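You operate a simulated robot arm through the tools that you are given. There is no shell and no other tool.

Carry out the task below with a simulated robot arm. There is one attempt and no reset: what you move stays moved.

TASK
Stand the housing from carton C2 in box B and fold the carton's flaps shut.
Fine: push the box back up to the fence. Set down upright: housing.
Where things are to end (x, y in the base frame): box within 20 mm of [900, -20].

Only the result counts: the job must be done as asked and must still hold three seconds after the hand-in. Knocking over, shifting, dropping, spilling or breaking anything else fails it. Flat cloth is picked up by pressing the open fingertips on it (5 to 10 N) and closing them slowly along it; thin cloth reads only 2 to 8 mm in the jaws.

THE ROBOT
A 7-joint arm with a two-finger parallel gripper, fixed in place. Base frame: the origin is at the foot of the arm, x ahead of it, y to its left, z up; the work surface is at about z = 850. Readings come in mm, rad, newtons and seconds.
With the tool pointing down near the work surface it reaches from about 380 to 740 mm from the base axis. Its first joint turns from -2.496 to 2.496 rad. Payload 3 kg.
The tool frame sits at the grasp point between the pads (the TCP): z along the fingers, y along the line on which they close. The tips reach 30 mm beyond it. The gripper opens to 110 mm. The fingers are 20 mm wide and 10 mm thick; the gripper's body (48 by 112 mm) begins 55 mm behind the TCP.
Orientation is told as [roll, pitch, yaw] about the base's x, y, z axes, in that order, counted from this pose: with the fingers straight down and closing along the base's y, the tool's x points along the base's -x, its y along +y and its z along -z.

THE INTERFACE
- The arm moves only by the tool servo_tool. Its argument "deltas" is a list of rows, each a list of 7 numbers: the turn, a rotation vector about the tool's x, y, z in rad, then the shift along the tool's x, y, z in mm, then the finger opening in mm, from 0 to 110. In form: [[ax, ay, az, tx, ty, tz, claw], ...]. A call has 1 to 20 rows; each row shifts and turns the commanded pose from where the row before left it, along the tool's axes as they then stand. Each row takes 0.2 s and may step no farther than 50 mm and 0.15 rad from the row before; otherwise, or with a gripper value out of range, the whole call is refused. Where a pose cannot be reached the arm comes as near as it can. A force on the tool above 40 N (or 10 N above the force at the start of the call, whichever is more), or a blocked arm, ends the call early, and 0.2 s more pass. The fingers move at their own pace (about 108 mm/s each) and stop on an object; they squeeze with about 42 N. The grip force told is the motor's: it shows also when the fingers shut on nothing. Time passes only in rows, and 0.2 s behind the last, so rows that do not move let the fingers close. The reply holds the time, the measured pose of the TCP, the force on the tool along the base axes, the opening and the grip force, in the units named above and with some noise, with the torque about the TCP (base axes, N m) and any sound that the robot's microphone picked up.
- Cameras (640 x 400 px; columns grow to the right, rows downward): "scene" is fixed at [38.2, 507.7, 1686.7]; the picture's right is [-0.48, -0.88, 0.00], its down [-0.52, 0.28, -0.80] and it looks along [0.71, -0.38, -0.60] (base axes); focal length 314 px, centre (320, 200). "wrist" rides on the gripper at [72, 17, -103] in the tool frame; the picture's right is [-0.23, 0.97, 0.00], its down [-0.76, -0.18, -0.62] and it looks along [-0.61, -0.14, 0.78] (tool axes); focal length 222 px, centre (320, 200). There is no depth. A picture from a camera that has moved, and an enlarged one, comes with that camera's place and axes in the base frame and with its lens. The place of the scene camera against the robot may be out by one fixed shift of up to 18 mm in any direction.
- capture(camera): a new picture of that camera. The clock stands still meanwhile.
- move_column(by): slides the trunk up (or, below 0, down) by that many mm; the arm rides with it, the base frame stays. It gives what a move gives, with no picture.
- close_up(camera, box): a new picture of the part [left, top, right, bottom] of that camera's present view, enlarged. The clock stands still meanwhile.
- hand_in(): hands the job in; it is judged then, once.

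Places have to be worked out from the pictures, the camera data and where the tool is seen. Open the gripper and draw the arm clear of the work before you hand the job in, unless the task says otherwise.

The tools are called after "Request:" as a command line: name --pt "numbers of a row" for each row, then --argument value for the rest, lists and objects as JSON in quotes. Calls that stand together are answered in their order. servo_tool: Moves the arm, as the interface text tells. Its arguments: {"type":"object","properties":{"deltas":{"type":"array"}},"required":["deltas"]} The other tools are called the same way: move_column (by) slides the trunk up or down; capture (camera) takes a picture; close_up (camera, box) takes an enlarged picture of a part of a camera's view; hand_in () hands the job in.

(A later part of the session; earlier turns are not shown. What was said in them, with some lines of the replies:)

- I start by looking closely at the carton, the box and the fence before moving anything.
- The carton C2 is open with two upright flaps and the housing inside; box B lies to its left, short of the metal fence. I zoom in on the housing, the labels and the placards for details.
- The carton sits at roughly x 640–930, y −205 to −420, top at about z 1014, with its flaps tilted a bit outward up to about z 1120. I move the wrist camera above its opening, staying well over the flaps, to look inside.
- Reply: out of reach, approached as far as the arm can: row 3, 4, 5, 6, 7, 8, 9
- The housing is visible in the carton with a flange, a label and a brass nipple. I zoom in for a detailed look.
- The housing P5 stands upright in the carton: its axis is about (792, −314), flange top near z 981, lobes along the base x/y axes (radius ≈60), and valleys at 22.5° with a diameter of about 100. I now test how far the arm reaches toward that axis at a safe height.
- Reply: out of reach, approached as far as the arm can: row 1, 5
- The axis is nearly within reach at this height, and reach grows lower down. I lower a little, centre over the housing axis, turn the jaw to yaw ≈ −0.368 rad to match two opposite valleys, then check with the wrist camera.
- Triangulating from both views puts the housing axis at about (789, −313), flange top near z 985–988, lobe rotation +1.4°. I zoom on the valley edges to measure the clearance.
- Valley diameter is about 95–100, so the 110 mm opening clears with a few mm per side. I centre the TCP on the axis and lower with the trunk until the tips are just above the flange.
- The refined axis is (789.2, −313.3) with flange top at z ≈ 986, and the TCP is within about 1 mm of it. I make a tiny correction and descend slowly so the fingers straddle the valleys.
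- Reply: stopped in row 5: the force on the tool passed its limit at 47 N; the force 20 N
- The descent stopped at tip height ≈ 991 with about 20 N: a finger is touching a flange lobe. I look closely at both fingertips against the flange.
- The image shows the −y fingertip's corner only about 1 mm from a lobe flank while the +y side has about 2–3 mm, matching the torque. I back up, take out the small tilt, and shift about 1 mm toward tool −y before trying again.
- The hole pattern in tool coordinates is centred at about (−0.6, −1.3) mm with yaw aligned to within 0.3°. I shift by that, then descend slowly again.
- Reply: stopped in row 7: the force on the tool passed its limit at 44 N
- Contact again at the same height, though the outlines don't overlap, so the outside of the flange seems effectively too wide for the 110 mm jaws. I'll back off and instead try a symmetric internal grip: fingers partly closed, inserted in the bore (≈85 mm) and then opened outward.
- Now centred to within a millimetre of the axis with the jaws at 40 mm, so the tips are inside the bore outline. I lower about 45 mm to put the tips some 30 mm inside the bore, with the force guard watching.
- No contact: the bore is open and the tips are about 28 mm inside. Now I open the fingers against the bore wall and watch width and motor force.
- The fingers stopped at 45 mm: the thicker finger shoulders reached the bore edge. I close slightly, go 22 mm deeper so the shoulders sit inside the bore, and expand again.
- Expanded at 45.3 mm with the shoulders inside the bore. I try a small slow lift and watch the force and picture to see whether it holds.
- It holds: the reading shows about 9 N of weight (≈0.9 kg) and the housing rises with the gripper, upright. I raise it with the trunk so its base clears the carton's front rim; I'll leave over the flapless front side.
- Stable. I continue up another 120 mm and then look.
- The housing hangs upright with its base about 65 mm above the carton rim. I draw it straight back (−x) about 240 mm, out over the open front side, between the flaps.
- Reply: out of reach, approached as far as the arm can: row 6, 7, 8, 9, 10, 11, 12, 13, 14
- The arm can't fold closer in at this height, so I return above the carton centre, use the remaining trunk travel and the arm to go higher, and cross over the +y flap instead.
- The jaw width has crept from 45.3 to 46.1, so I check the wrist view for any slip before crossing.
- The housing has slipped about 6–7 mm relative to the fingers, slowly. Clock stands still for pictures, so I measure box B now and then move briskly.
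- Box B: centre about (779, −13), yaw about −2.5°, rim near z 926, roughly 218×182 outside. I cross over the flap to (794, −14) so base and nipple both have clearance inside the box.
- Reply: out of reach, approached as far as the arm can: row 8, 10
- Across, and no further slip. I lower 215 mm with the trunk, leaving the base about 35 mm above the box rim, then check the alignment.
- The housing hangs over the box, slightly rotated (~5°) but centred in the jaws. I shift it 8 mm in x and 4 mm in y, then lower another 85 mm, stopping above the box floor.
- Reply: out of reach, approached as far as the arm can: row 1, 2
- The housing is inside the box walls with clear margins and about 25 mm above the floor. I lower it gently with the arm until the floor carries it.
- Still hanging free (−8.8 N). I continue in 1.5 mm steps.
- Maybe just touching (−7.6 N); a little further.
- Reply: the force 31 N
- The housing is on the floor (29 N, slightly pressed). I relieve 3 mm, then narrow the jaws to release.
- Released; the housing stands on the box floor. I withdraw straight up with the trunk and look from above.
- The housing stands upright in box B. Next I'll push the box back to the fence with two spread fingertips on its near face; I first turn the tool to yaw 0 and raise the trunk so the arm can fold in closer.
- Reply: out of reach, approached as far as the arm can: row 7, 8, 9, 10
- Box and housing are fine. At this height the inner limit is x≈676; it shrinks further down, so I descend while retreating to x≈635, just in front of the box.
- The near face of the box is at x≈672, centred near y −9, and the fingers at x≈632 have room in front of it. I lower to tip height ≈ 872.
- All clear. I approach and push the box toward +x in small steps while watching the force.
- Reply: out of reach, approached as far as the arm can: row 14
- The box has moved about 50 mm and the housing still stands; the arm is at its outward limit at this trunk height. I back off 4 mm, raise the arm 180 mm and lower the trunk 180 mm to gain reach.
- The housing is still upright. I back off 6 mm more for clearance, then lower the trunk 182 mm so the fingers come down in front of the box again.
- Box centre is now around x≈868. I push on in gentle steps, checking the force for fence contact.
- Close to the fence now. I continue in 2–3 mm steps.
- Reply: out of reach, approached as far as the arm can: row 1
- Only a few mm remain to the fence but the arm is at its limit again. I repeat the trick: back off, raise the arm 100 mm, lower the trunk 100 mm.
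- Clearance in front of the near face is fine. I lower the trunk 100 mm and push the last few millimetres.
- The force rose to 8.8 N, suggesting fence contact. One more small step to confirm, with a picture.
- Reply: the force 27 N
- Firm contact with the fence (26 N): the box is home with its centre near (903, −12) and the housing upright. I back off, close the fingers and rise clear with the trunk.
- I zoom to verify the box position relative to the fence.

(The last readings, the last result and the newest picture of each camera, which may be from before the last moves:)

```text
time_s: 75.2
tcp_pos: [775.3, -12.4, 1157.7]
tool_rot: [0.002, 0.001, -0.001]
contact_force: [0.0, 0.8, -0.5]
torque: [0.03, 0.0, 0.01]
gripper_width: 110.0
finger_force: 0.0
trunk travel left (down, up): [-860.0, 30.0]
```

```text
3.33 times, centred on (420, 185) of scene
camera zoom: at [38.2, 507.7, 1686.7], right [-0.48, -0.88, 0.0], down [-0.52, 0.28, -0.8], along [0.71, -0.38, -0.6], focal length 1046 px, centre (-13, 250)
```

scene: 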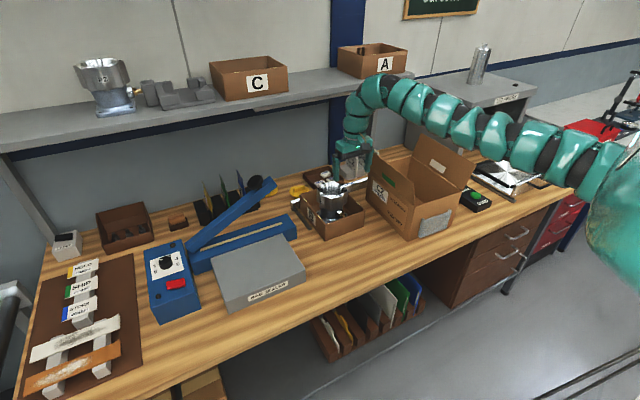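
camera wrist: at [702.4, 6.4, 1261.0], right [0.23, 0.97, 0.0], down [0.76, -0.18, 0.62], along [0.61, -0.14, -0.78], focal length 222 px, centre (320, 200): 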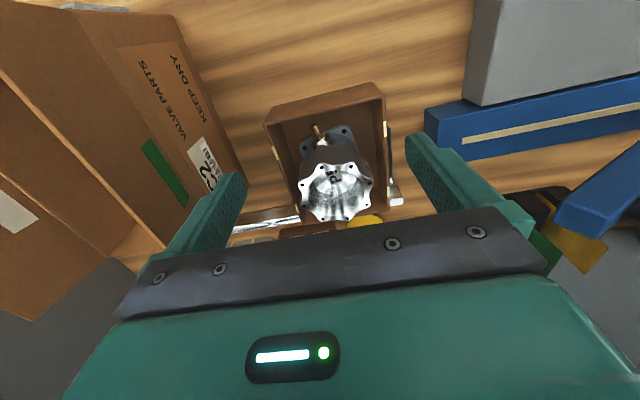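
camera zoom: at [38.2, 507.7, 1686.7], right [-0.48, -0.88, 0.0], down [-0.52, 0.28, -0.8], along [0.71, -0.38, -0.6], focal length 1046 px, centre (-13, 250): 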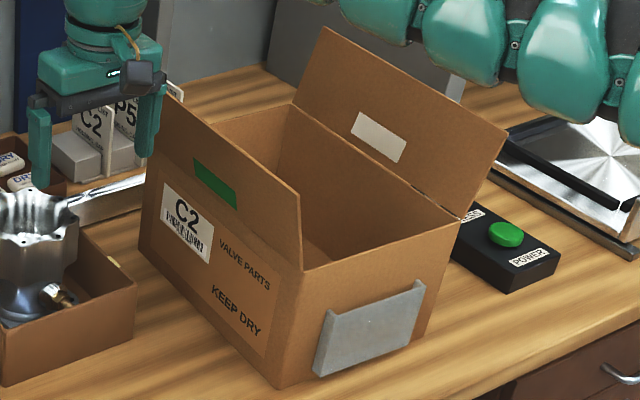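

The box is flush with the fence, centre about (903–908, −13), housing upright. Now the flaps: the carton is yawed about −4°, the +y flap runs from hinge (≈y −200, z 1014) to top (≈y −171, z 1121) near x 725. I close the fingers, raise the trunk fully and move beside that flap.

Request:
move_column --by 30

Request:
servo_tool --pt "0 0 0 10 -15 0 50" --pt "0 0 0 10 -20 0 0" --pt "0 0 0 10 -20 0 0" --pt "0 0 0 10 -20 5 0" --pt "0 0 0 5 -15 10 0" --pt "0 0 0 0 -10 15 0" --pt "0 0 0 0 -5 15 0" --pt "0 0 0 0 0 15 0" --pt "0 0 0 0 0 0 0"

Request:
capture --camera "wrist"

Request:
close_up --camera "scene" --box '[340, 90, 500, 245]'

```text
time_s: 75.9
tcp_pos: [775.2, -11.6, 1188.8]
tool_rot: [0.002, 0.004, 0.001]
contact_force: [0.8, -0.3, -0.6]
torque: [0.01, 0.02, -0.01]
gripper_width: 110.0
finger_force: 0.1
trunk travel left (down, up): [-890.0, 0.0]
```

```text
time_s: 77.9
tcp_pos: [729.3, -117.1, 1126.6]
tool_rot: [0.001, 0.003, -0.001]
contact_force: [-0.7, 0.0, 0.7]
torque: [0.01, -0.01, -0.01]
gripper_width: 0.0
finger_force: 37.8
trunk travel left (down, up): [-890.0, 0.0]
```

```text
taken
camera wrist: at [656.0, -98.9, 1229.9], right [0.23, 0.97, 0.0], down [0.76, -0.18, 0.62], along [0.61, -0.14, -0.78], focal length 222 px, centre (320, 200)
```

wrist: 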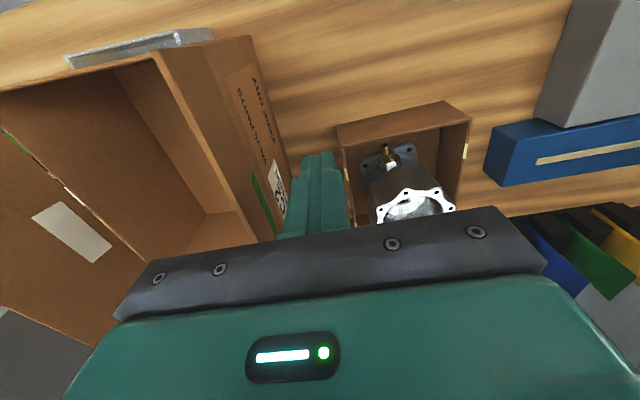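

```text
2.58 times, centred on (420, 168) of scene
camera zoom: at [38.2, 507.7, 1686.7], right [-0.48, -0.88, 0.0], down [-0.52, 0.28, -0.8], along [0.71, -0.38, -0.6], focal length 810 px, centre (62, 284)
```

zoom: 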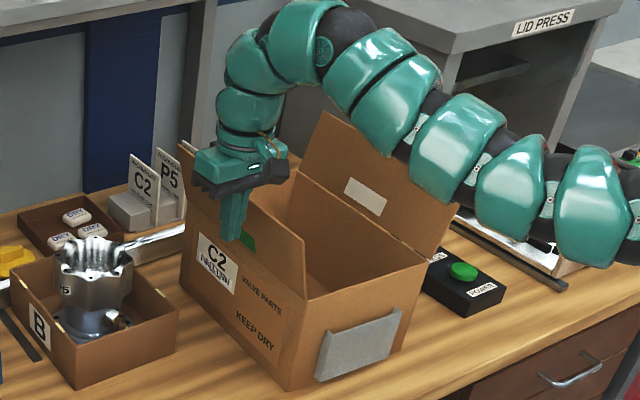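

I'm beside the +y flap with closed fingers overlapping its top. Now I push it inward slowly along the arc of its hinge, first to about vertical.

Request:
servo_tool --pt "0 0 0 0 -15 0 0" --pt "0 0 0 0 -15 0 0" --pt "0 0 0 0 -10 0 0" --pt "0 0 0 0 -8 0 0" --pt "0 0 0 0 -8 0 0" --pt "0 0 0 0 -8 0 0" --pt "0 0 0 0 -8 0 0" --pt "0 0 0 0 0 0 0"

Request:
close_up --camera "scene" --box '[340, 90, 500, 245]'

Request:
capture --camera "wrist"

```text
time_s: 79.7
tcp_pos: [730.2, -189.7, 1128.6]
tool_rot: [0.002, 0.0, 0.001]
contact_force: [-1.8, 0.6, 4.0]
torque: [-0.05, 0.02, 0.0]
gripper_width: 0.0
finger_force: 37.8
trunk travel left (down, up): [-890.0, 0.0]
```

```text
2.58 times, centred on (420, 168) of scene
camera zoom: at [38.2, 507.7, 1686.7], right [-0.48, -0.88, 0.0], down [-0.52, 0.28, -0.8], along [0.71, -0.38, -0.6], focal length 810 px, centre (62, 284)
```

zoom: 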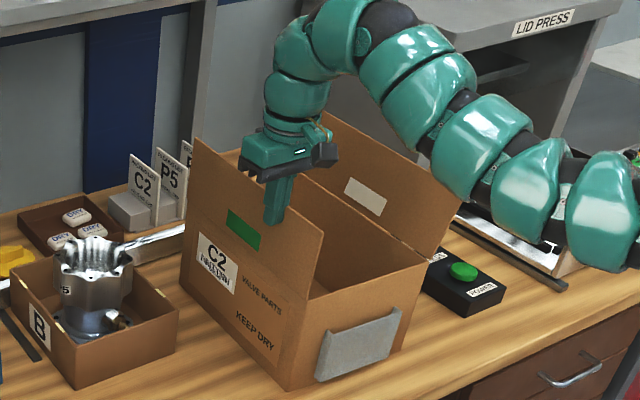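

```text
taken
camera wrist: at [656.8, -171.7, 1231.7], right [0.23, 0.97, 0.0], down [0.76, -0.18, 0.62], along [0.61, -0.14, -0.78], focal length 222 px, centre (320, 200)
```

wrist: 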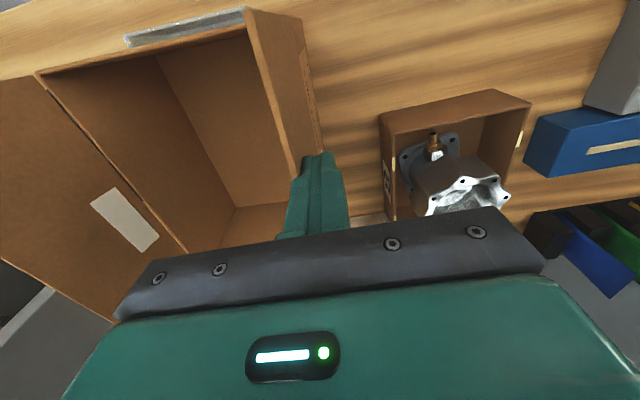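

The flap is now upright and the carton hasn't moved. I continue inward and downward along the arc.

Request:
servo_tool --pt "0 0 0 0 -8 0 0" --pt "0 0 0 0 -8 0 0" --pt "0 0 0 0 -8 2 0" --pt "0 0 0 0 -8 3 0" --pt "0 0 0 0 -8 4 0" --pt "0 0 0 0 -8 6 0" --pt "0 0 0 0 -6 6 0" --pt "0 0 0 0 0 0 0"

Request:
close_up --camera "scene" --box '[340, 90, 500, 245]'

Request:
capture --camera "wrist"

```text
time_s: 81.5
tcp_pos: [730.6, -243.3, 1106.0]
tool_rot: [0.002, 0.0, 0.0]
contact_force: [-0.5, 0.0, -0.3]
torque: [0.01, 0.01, 0.0]
gripper_width: 0.0
finger_force: 37.1
trunk travel left (down, up): [-890.0, 0.0]
```

```text
2.58 times, centred on (420, 168) of scene
camera zoom: at [38.2, 507.7, 1686.7], right [-0.48, -0.88, 0.0], down [-0.52, 0.28, -0.8], along [0.71, -0.38, -0.6], focal length 810 px, centre (62, 284)
```

zoom: 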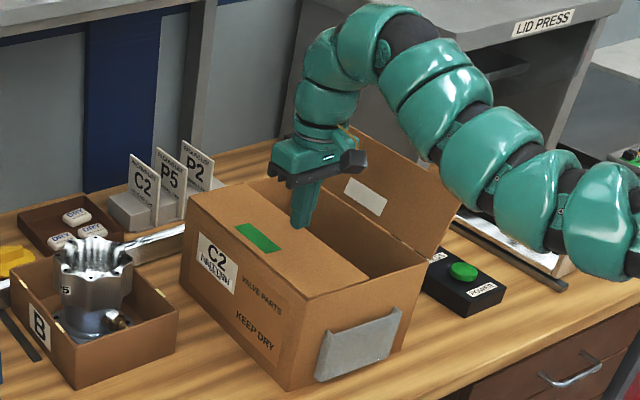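

```text
taken
camera wrist: at [658.2, -225.3, 1209.2], right [0.23, 0.97, 0.0], down [0.76, -0.18, 0.62], along [0.61, -0.14, -0.78], focal length 222 px, centre (320, 200)
```

wrist: 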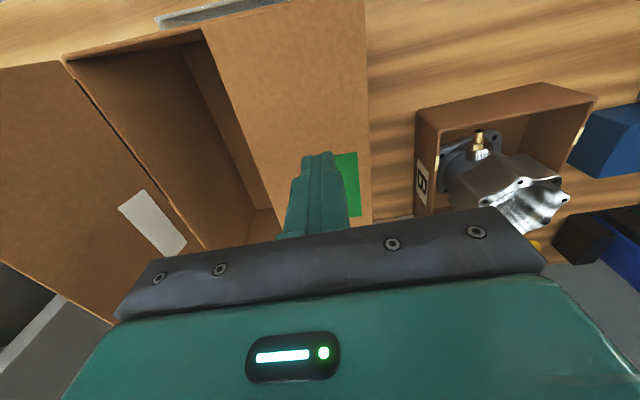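

The +y flap fell shut by itself. Now the −y flap: I rise above it and go round to its outer side, around (668, −497).

Request:
servo_tool --pt "0 0 0 0 0 -20 0" --pt "0 0 0 0 0 -25 0" --pt "0 0 0 0 0 -25 0" --pt "0 0 0 0 -20 -10 0" --pt "0 0 0 0 -30 0 0" --pt "0 0 0 0 -30 0 0" --pt "0 0 0 0 -30 0 0" --pt "0 0 0 5 -30 0 0" --pt "0 0 0 10 -30 0 0" --pt "0 0 0 15 -30 0 0" --pt "0 0 0 15 -25 0 0" --pt "0 0 0 15 -20 0 0" --pt "0 0 0 5 -10 0 0" --pt "0 0 0 0 0 0 0"

Request:
capture --camera "wrist"

Request:
capture --camera "scene"

```text
time_s: 84.5
tcp_pos: [666.1, -498.4, 1186.7]
tool_rot: [0.003, 0.002, 0.001]
contact_force: [0.6, 0.3, -0.2]
torque: [0.0, -0.03, -0.02]
gripper_width: 0.2
finger_force: 37.5
trunk travel left (down, up): [-890.0, 0.0]
```

```text
taken
camera wrist: at [592.8, -480.3, 1290.2], right [0.23, 0.97, 0.0], down [0.76, -0.18, 0.62], along [0.61, -0.14, -0.78], focal length 222 px, centre (320, 200)
```

wrist: 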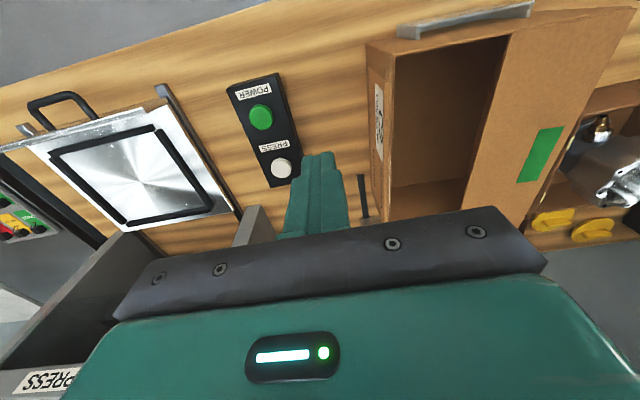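

```text
taken
```

scene: 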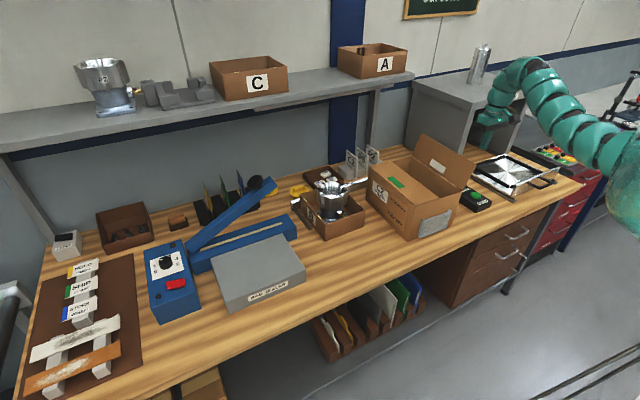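

The tool is outside the −y flap (top edge at about y −455). I lower to overlap its top and push it toward +y along its arc.

Request:
servo_tool --pt "0 0 0 0 0 20 0" --pt "0 0 0 0 0 20 0" --pt "0 0 0 0 0 20 0" --pt "0 0 0 0 10 0 0" --pt "0 0 0 0 10 0 0" --pt "0 0 0 0 8 0 0" --pt "0 0 0 0 8 0 0" --pt "0 0 0 0 8 0 0" --pt "0 0 0 0 8 0 0" --pt "0 0 0 0 8 0 0" --pt "0 0 0 0 8 0 0" --pt "0 0 0 0 0 0 0"

Request:
close_up --camera "scene" --box '[340, 90, 520, 245]'

Request:
capture --camera "wrist"

```text
time_s: 87.1
tcp_pos: [663.0, -428.6, 1128.6]
tool_rot: [0.001, -0.001, 0.0]
contact_force: [5.0, -2.9, 22.1]
torque: [0.14, -0.32, -0.04]
gripper_width: 0.1
finger_force: 37.8
trunk travel left (down, up): [-890.0, 0.0]
```

```text
2.58 times, centred on (430, 168) of scene
camera zoom: at [38.2, 507.7, 1686.7], right [-0.48, -0.88, 0.0], down [-0.52, 0.28, -0.8], along [0.71, -0.38, -0.6], focal length 810 px, centre (36, 284)
```

zoom: 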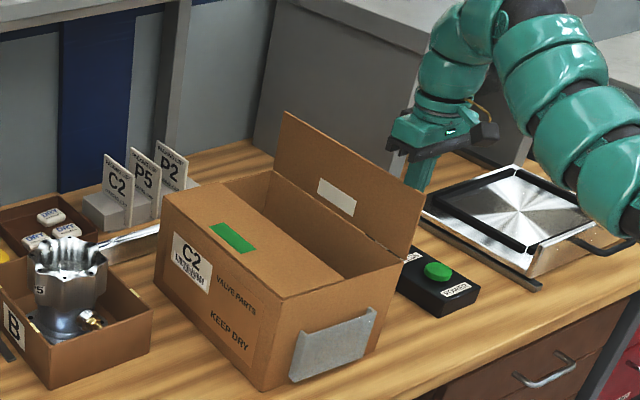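

```text
taken
camera wrist: at [590.7, -410.2, 1230.9], right [0.23, 0.97, 0.0], down [0.76, -0.18, 0.62], along [0.61, -0.14, -0.78], focal length 222 px, centre (320, 200)
```

wrist: 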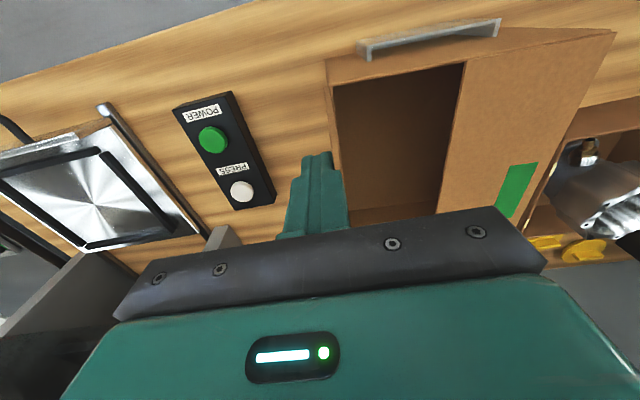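

The flap is near vertical, but its top edge is pressing up under the finger shoulder (22 N). I raise a few mm to relieve that and then continue inward.

Request:
servo_tool --pt "0 0 0 0 0 -4 0" --pt "0 0 0 0 0 -4 0" --pt "0 0 0 0 5 -2 0" --pt "0 0 0 0 0 0 0"

Request:
close_up --camera "scene" --box '[380, 110, 480, 200]'

```text
time_s: 88.1
tcp_pos: [664.4, -424.2, 1136.3]
tool_rot: [0.003, 0.001, -0.001]
contact_force: [-0.3, 0.5, 0.4]
torque: [0.0, -0.01, -0.02]
gripper_width: 0.2
finger_force: 37.4
trunk travel left (down, up): [-890.0, 0.0]
```

```text
4.44 times, centred on (430, 155) of scene
camera zoom: at [38.2, 507.7, 1686.7], right [-0.48, -0.88, 0.0], down [-0.52, 0.28, -0.8], along [0.71, -0.38, -0.6], focal length 1394 px, centre (-169, 400)
```

zoom: 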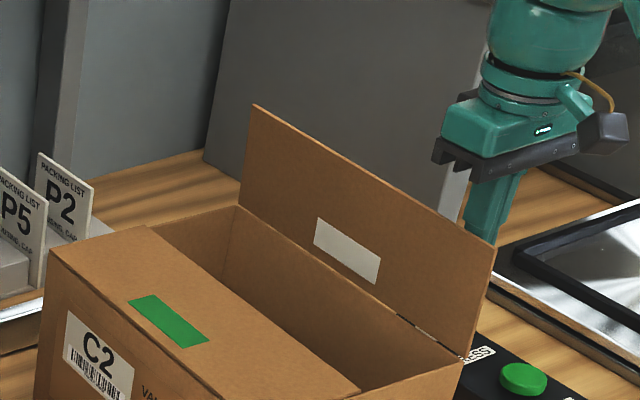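

Relieved, with the finger still behind the flap. I continue pushing inward past vertical.

Request:
servo_tool --pt "0 0 0 0 6 0 0" --pt "0 0 0 0 6 0 0" --pt "0 0 0 0 6 0 0" --pt "0 0 0 0 6 0 0" --pt "0 0 0 0 8 2 0" --pt "0 0 0 0 8 3 0" --pt "0 0 0 0 8 5 0" --pt "0 0 0 0 0 0 0"

Request:
close_up --camera "scene" --box '[340, 90, 520, 245]'

Request:
capture --camera "wrist"

```text
time_s: 89.9
tcp_pos: [664.7, -377.5, 1126.9]
tool_rot: [0.002, 0.0, 0.001]
contact_force: [-0.1, 0.0, -0.4]
torque: [-0.03, 0.02, 0.01]
gripper_width: 0.0
finger_force: 38.1
trunk travel left (down, up): [-890.0, 0.0]
```

```text
2.58 times, centred on (430, 168) of scene
camera zoom: at [38.2, 507.7, 1686.7], right [-0.48, -0.88, 0.0], down [-0.52, 0.28, -0.8], along [0.71, -0.38, -0.6], focal length 810 px, centre (36, 284)
```

zoom: 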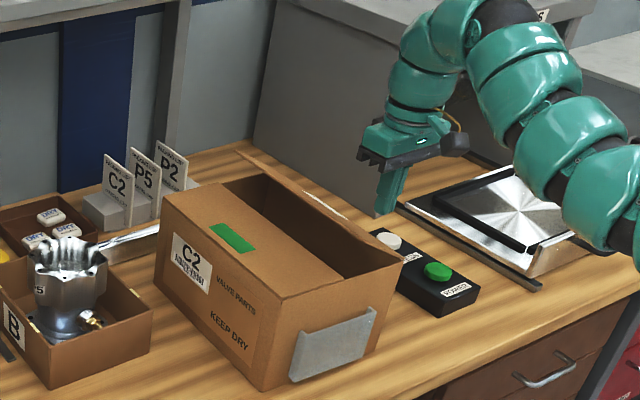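

```text
taken
camera wrist: at [592.0, -358.7, 1229.3], right [0.23, 0.97, 0.0], down [0.76, -0.18, 0.62], along [0.61, -0.14, -0.78], focal length 222 px, centre (320, 200)
```

wrist: 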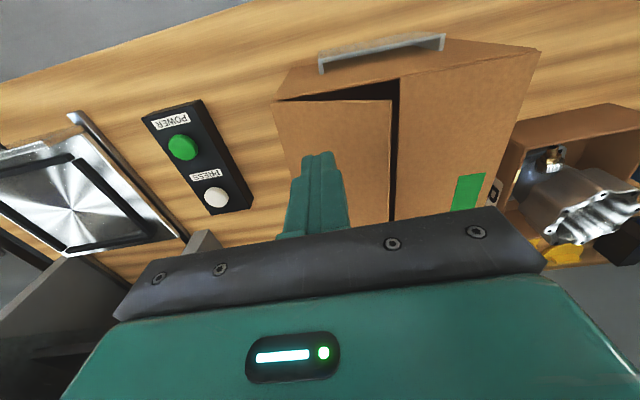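

The flap is past vertical and appears to be still falling. I let a moment pass and look again.

Request:
servo_tool --pt "0 0 0 0 4 0 0" --pt "0 0 0 0 0 0 0" --pt "0 0 0 0 0 0 0" --pt "0 0 0 0 0 0 0"

Request:
close_up --camera "scene" --box '[340, 90, 520, 245]'

Request:
close_up --camera "wrist" --box '[240, 20, 560, 230]'

```text
time_s: 90.9
tcp_pos: [663.8, -372.2, 1126.9]
tool_rot: [0.004, 0.001, 0.0]
contact_force: [-0.1, 0.8, -0.2]
torque: [0.0, -0.01, 0.01]
gripper_width: 0.1
finger_force: 37.6
trunk travel left (down, up): [-890.0, 0.0]
```

```text
2.58 times, centred on (430, 168) of scene
camera zoom: at [38.2, 507.7, 1686.7], right [-0.48, -0.88, 0.0], down [-0.52, 0.28, -0.8], along [0.71, -0.38, -0.6], focal length 810 px, centre (36, 284)
```

zoom: 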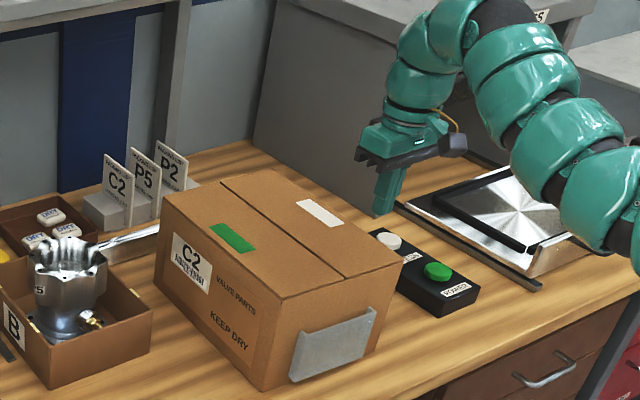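

```text
1.90 times, centred on (400, 125) of wrist
camera zoom: at [592.0, -354.5, 1229.5], right [0.23, 0.97, 0.0], down [0.76, -0.18, 0.62], along [0.61, -0.14, -0.78], focal length 423 px, centre (168, 343)
```

zoom: 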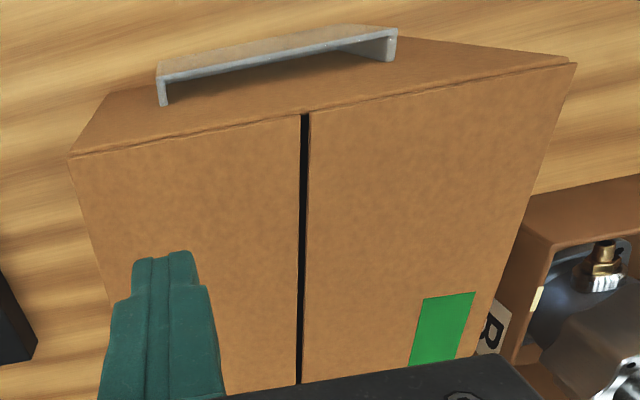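

Both flaps lie flat and shut. I raise the arm clear, open the gripper, and compare the scene with the start.

Request:
servo_tool --pt "0 0 0 0 0 -20 0" --pt "0 0 0 0 0 -25 0" --pt "0 0 0 0 0 -25 0" --pt "0 0 0 0 0 -10 60" --pt "0 0 0 0 0 0 110" --pt "0 0 0 0 0 0 110" --pt "0 0 0 0 0 0 110"

Request:
close_up --camera "scene" --box '[360, 125, 480, 245]'

Request:
close_up --camera "scene" --box '[280, 150, 400, 240]'

Request:
capture --camera "scene"

Request:
capture --camera "wrist"

```text
time_s: 92.5
tcp_pos: [671.4, -373.9, 1146.9]
tool_rot: [0.002, 0.001, 0.0]
contact_force: [-0.6, -0.2, -0.3]
torque: [-0.01, 0.01, 0.0]
gripper_width: 110.1
finger_force: 0.2
out of reach, approached as far as the arm can: row 1, 2, 3, 4
trunk travel left (down, up): [-890.0, 0.0]
```

```text
3.33 times, centred on (420, 185) of scene
camera zoom: at [38.2, 507.7, 1686.7], right [-0.48, -0.88, 0.0], down [-0.52, 0.28, -0.8], along [0.71, -0.38, -0.6], focal length 1046 px, centre (-13, 250)
```

zoom: 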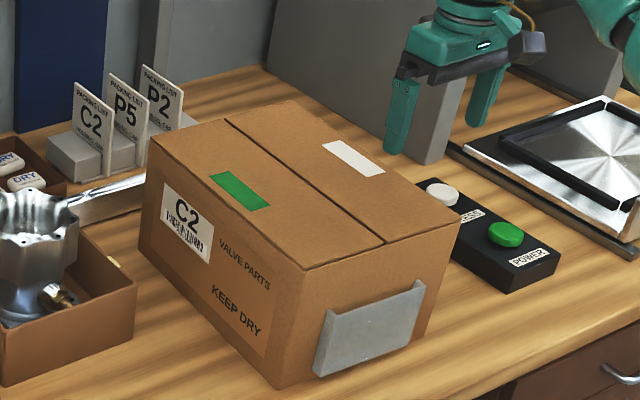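

```text
4.44 times, centred on (340, 195) of scene
camera zoom: at [38.2, 507.7, 1686.7], right [-0.48, -0.88, 0.0], down [-0.52, 0.28, -0.8], along [0.71, -0.38, -0.6], focal length 1394 px, centre (231, 222)
```

zoom: 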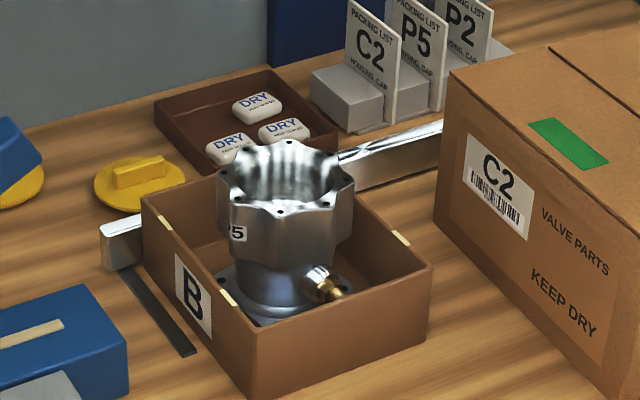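

```text
taken
```

scene: 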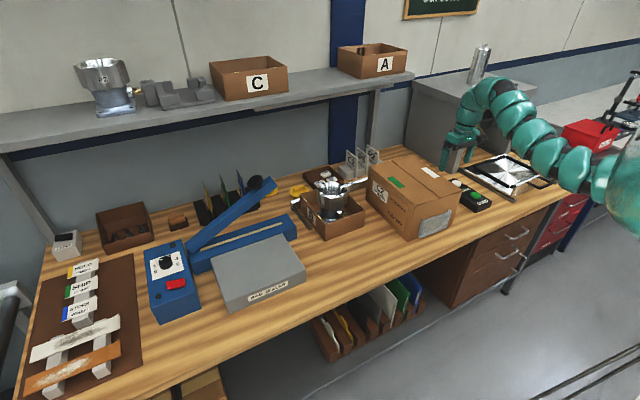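

```text
taken
camera wrist: at [598.8, -357.3, 1249.4], right [0.23, 0.97, 0.0], down [0.76, -0.18, 0.62], along [0.61, -0.14, -0.78], focal length 222 px, centre (320, 200)
```

wrist: 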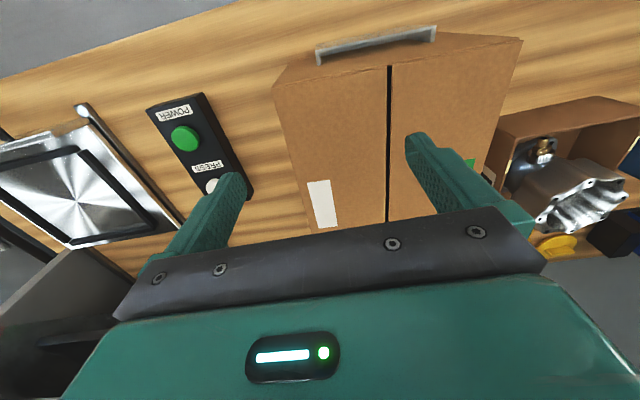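

Carton unmoved and shut, box against the fence, and the housing upright in it. I draw the arm further up and away, then hand in.

Request:
servo_tool --pt "0 0 0 -15 0 -10 110" --pt "0 0 0 -20 0 -15 110" --pt "0 0 0 -20 0 -20 110" --pt "0 0 0 -10 0 -20 110" --pt "0 0 0 0 0 0 110"

Request:
capture --camera "scene"

```text
time_s: 93.7
tcp_pos: [736.1, -376.3, 1209.5]
tool_rot: [0.002, 0.0, 0.001]
contact_force: [0.0, 0.0, -0.3]
torque: [0.01, -0.01, 0.02]
gripper_width: 110.0
finger_force: 0.1
trunk travel left (down, up): [-890.0, 0.0]
```

```text
taken
```

scene: 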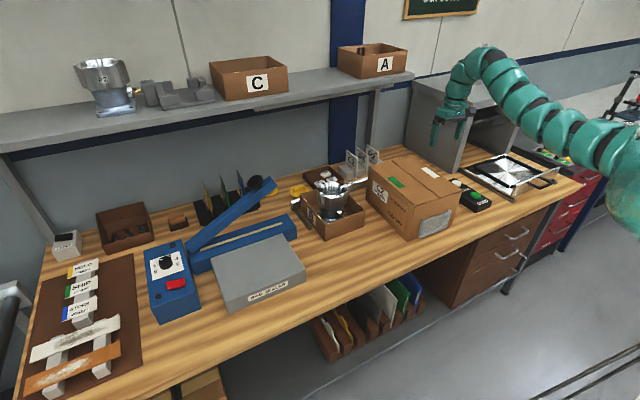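

The final picture shows the housing upright in box B at the fence, the carton shut and in place, and the open gripper well clear. I hand in.

Request:
hand_in

```text
The job is handed in.
```

I stood the housing from carton C2 upright in box B, pushed the box up to the fence and folded both carton flaps shut. I handed the job in with the gripper open and the arm clear; the hand-in gave no verdict.

- **Housing:** it stands on the box floor. The flange was too wide to grip from outside, so I lifted it by opening the fingers inside the bore. It slipped about 3–7 mm and turned about 5° while hanging. It was set down without a drop and stayed upright through the push.
- **Box B:** I pushed it until the force rose to 26 N against the fence. From the pictures its centre is at about x 903–908, y −13, within the 20 mm allowed around [900, −20].
- **Carton C2:** both flaps lie flat. Compared with the first picture, the carton has not visibly shifted. The −y flap pressed up against the fingers with about 22 N at one point, so I raised the tool before continuing.
- **Everything else:** I saw nothing else moved or knocked over in the final picture.
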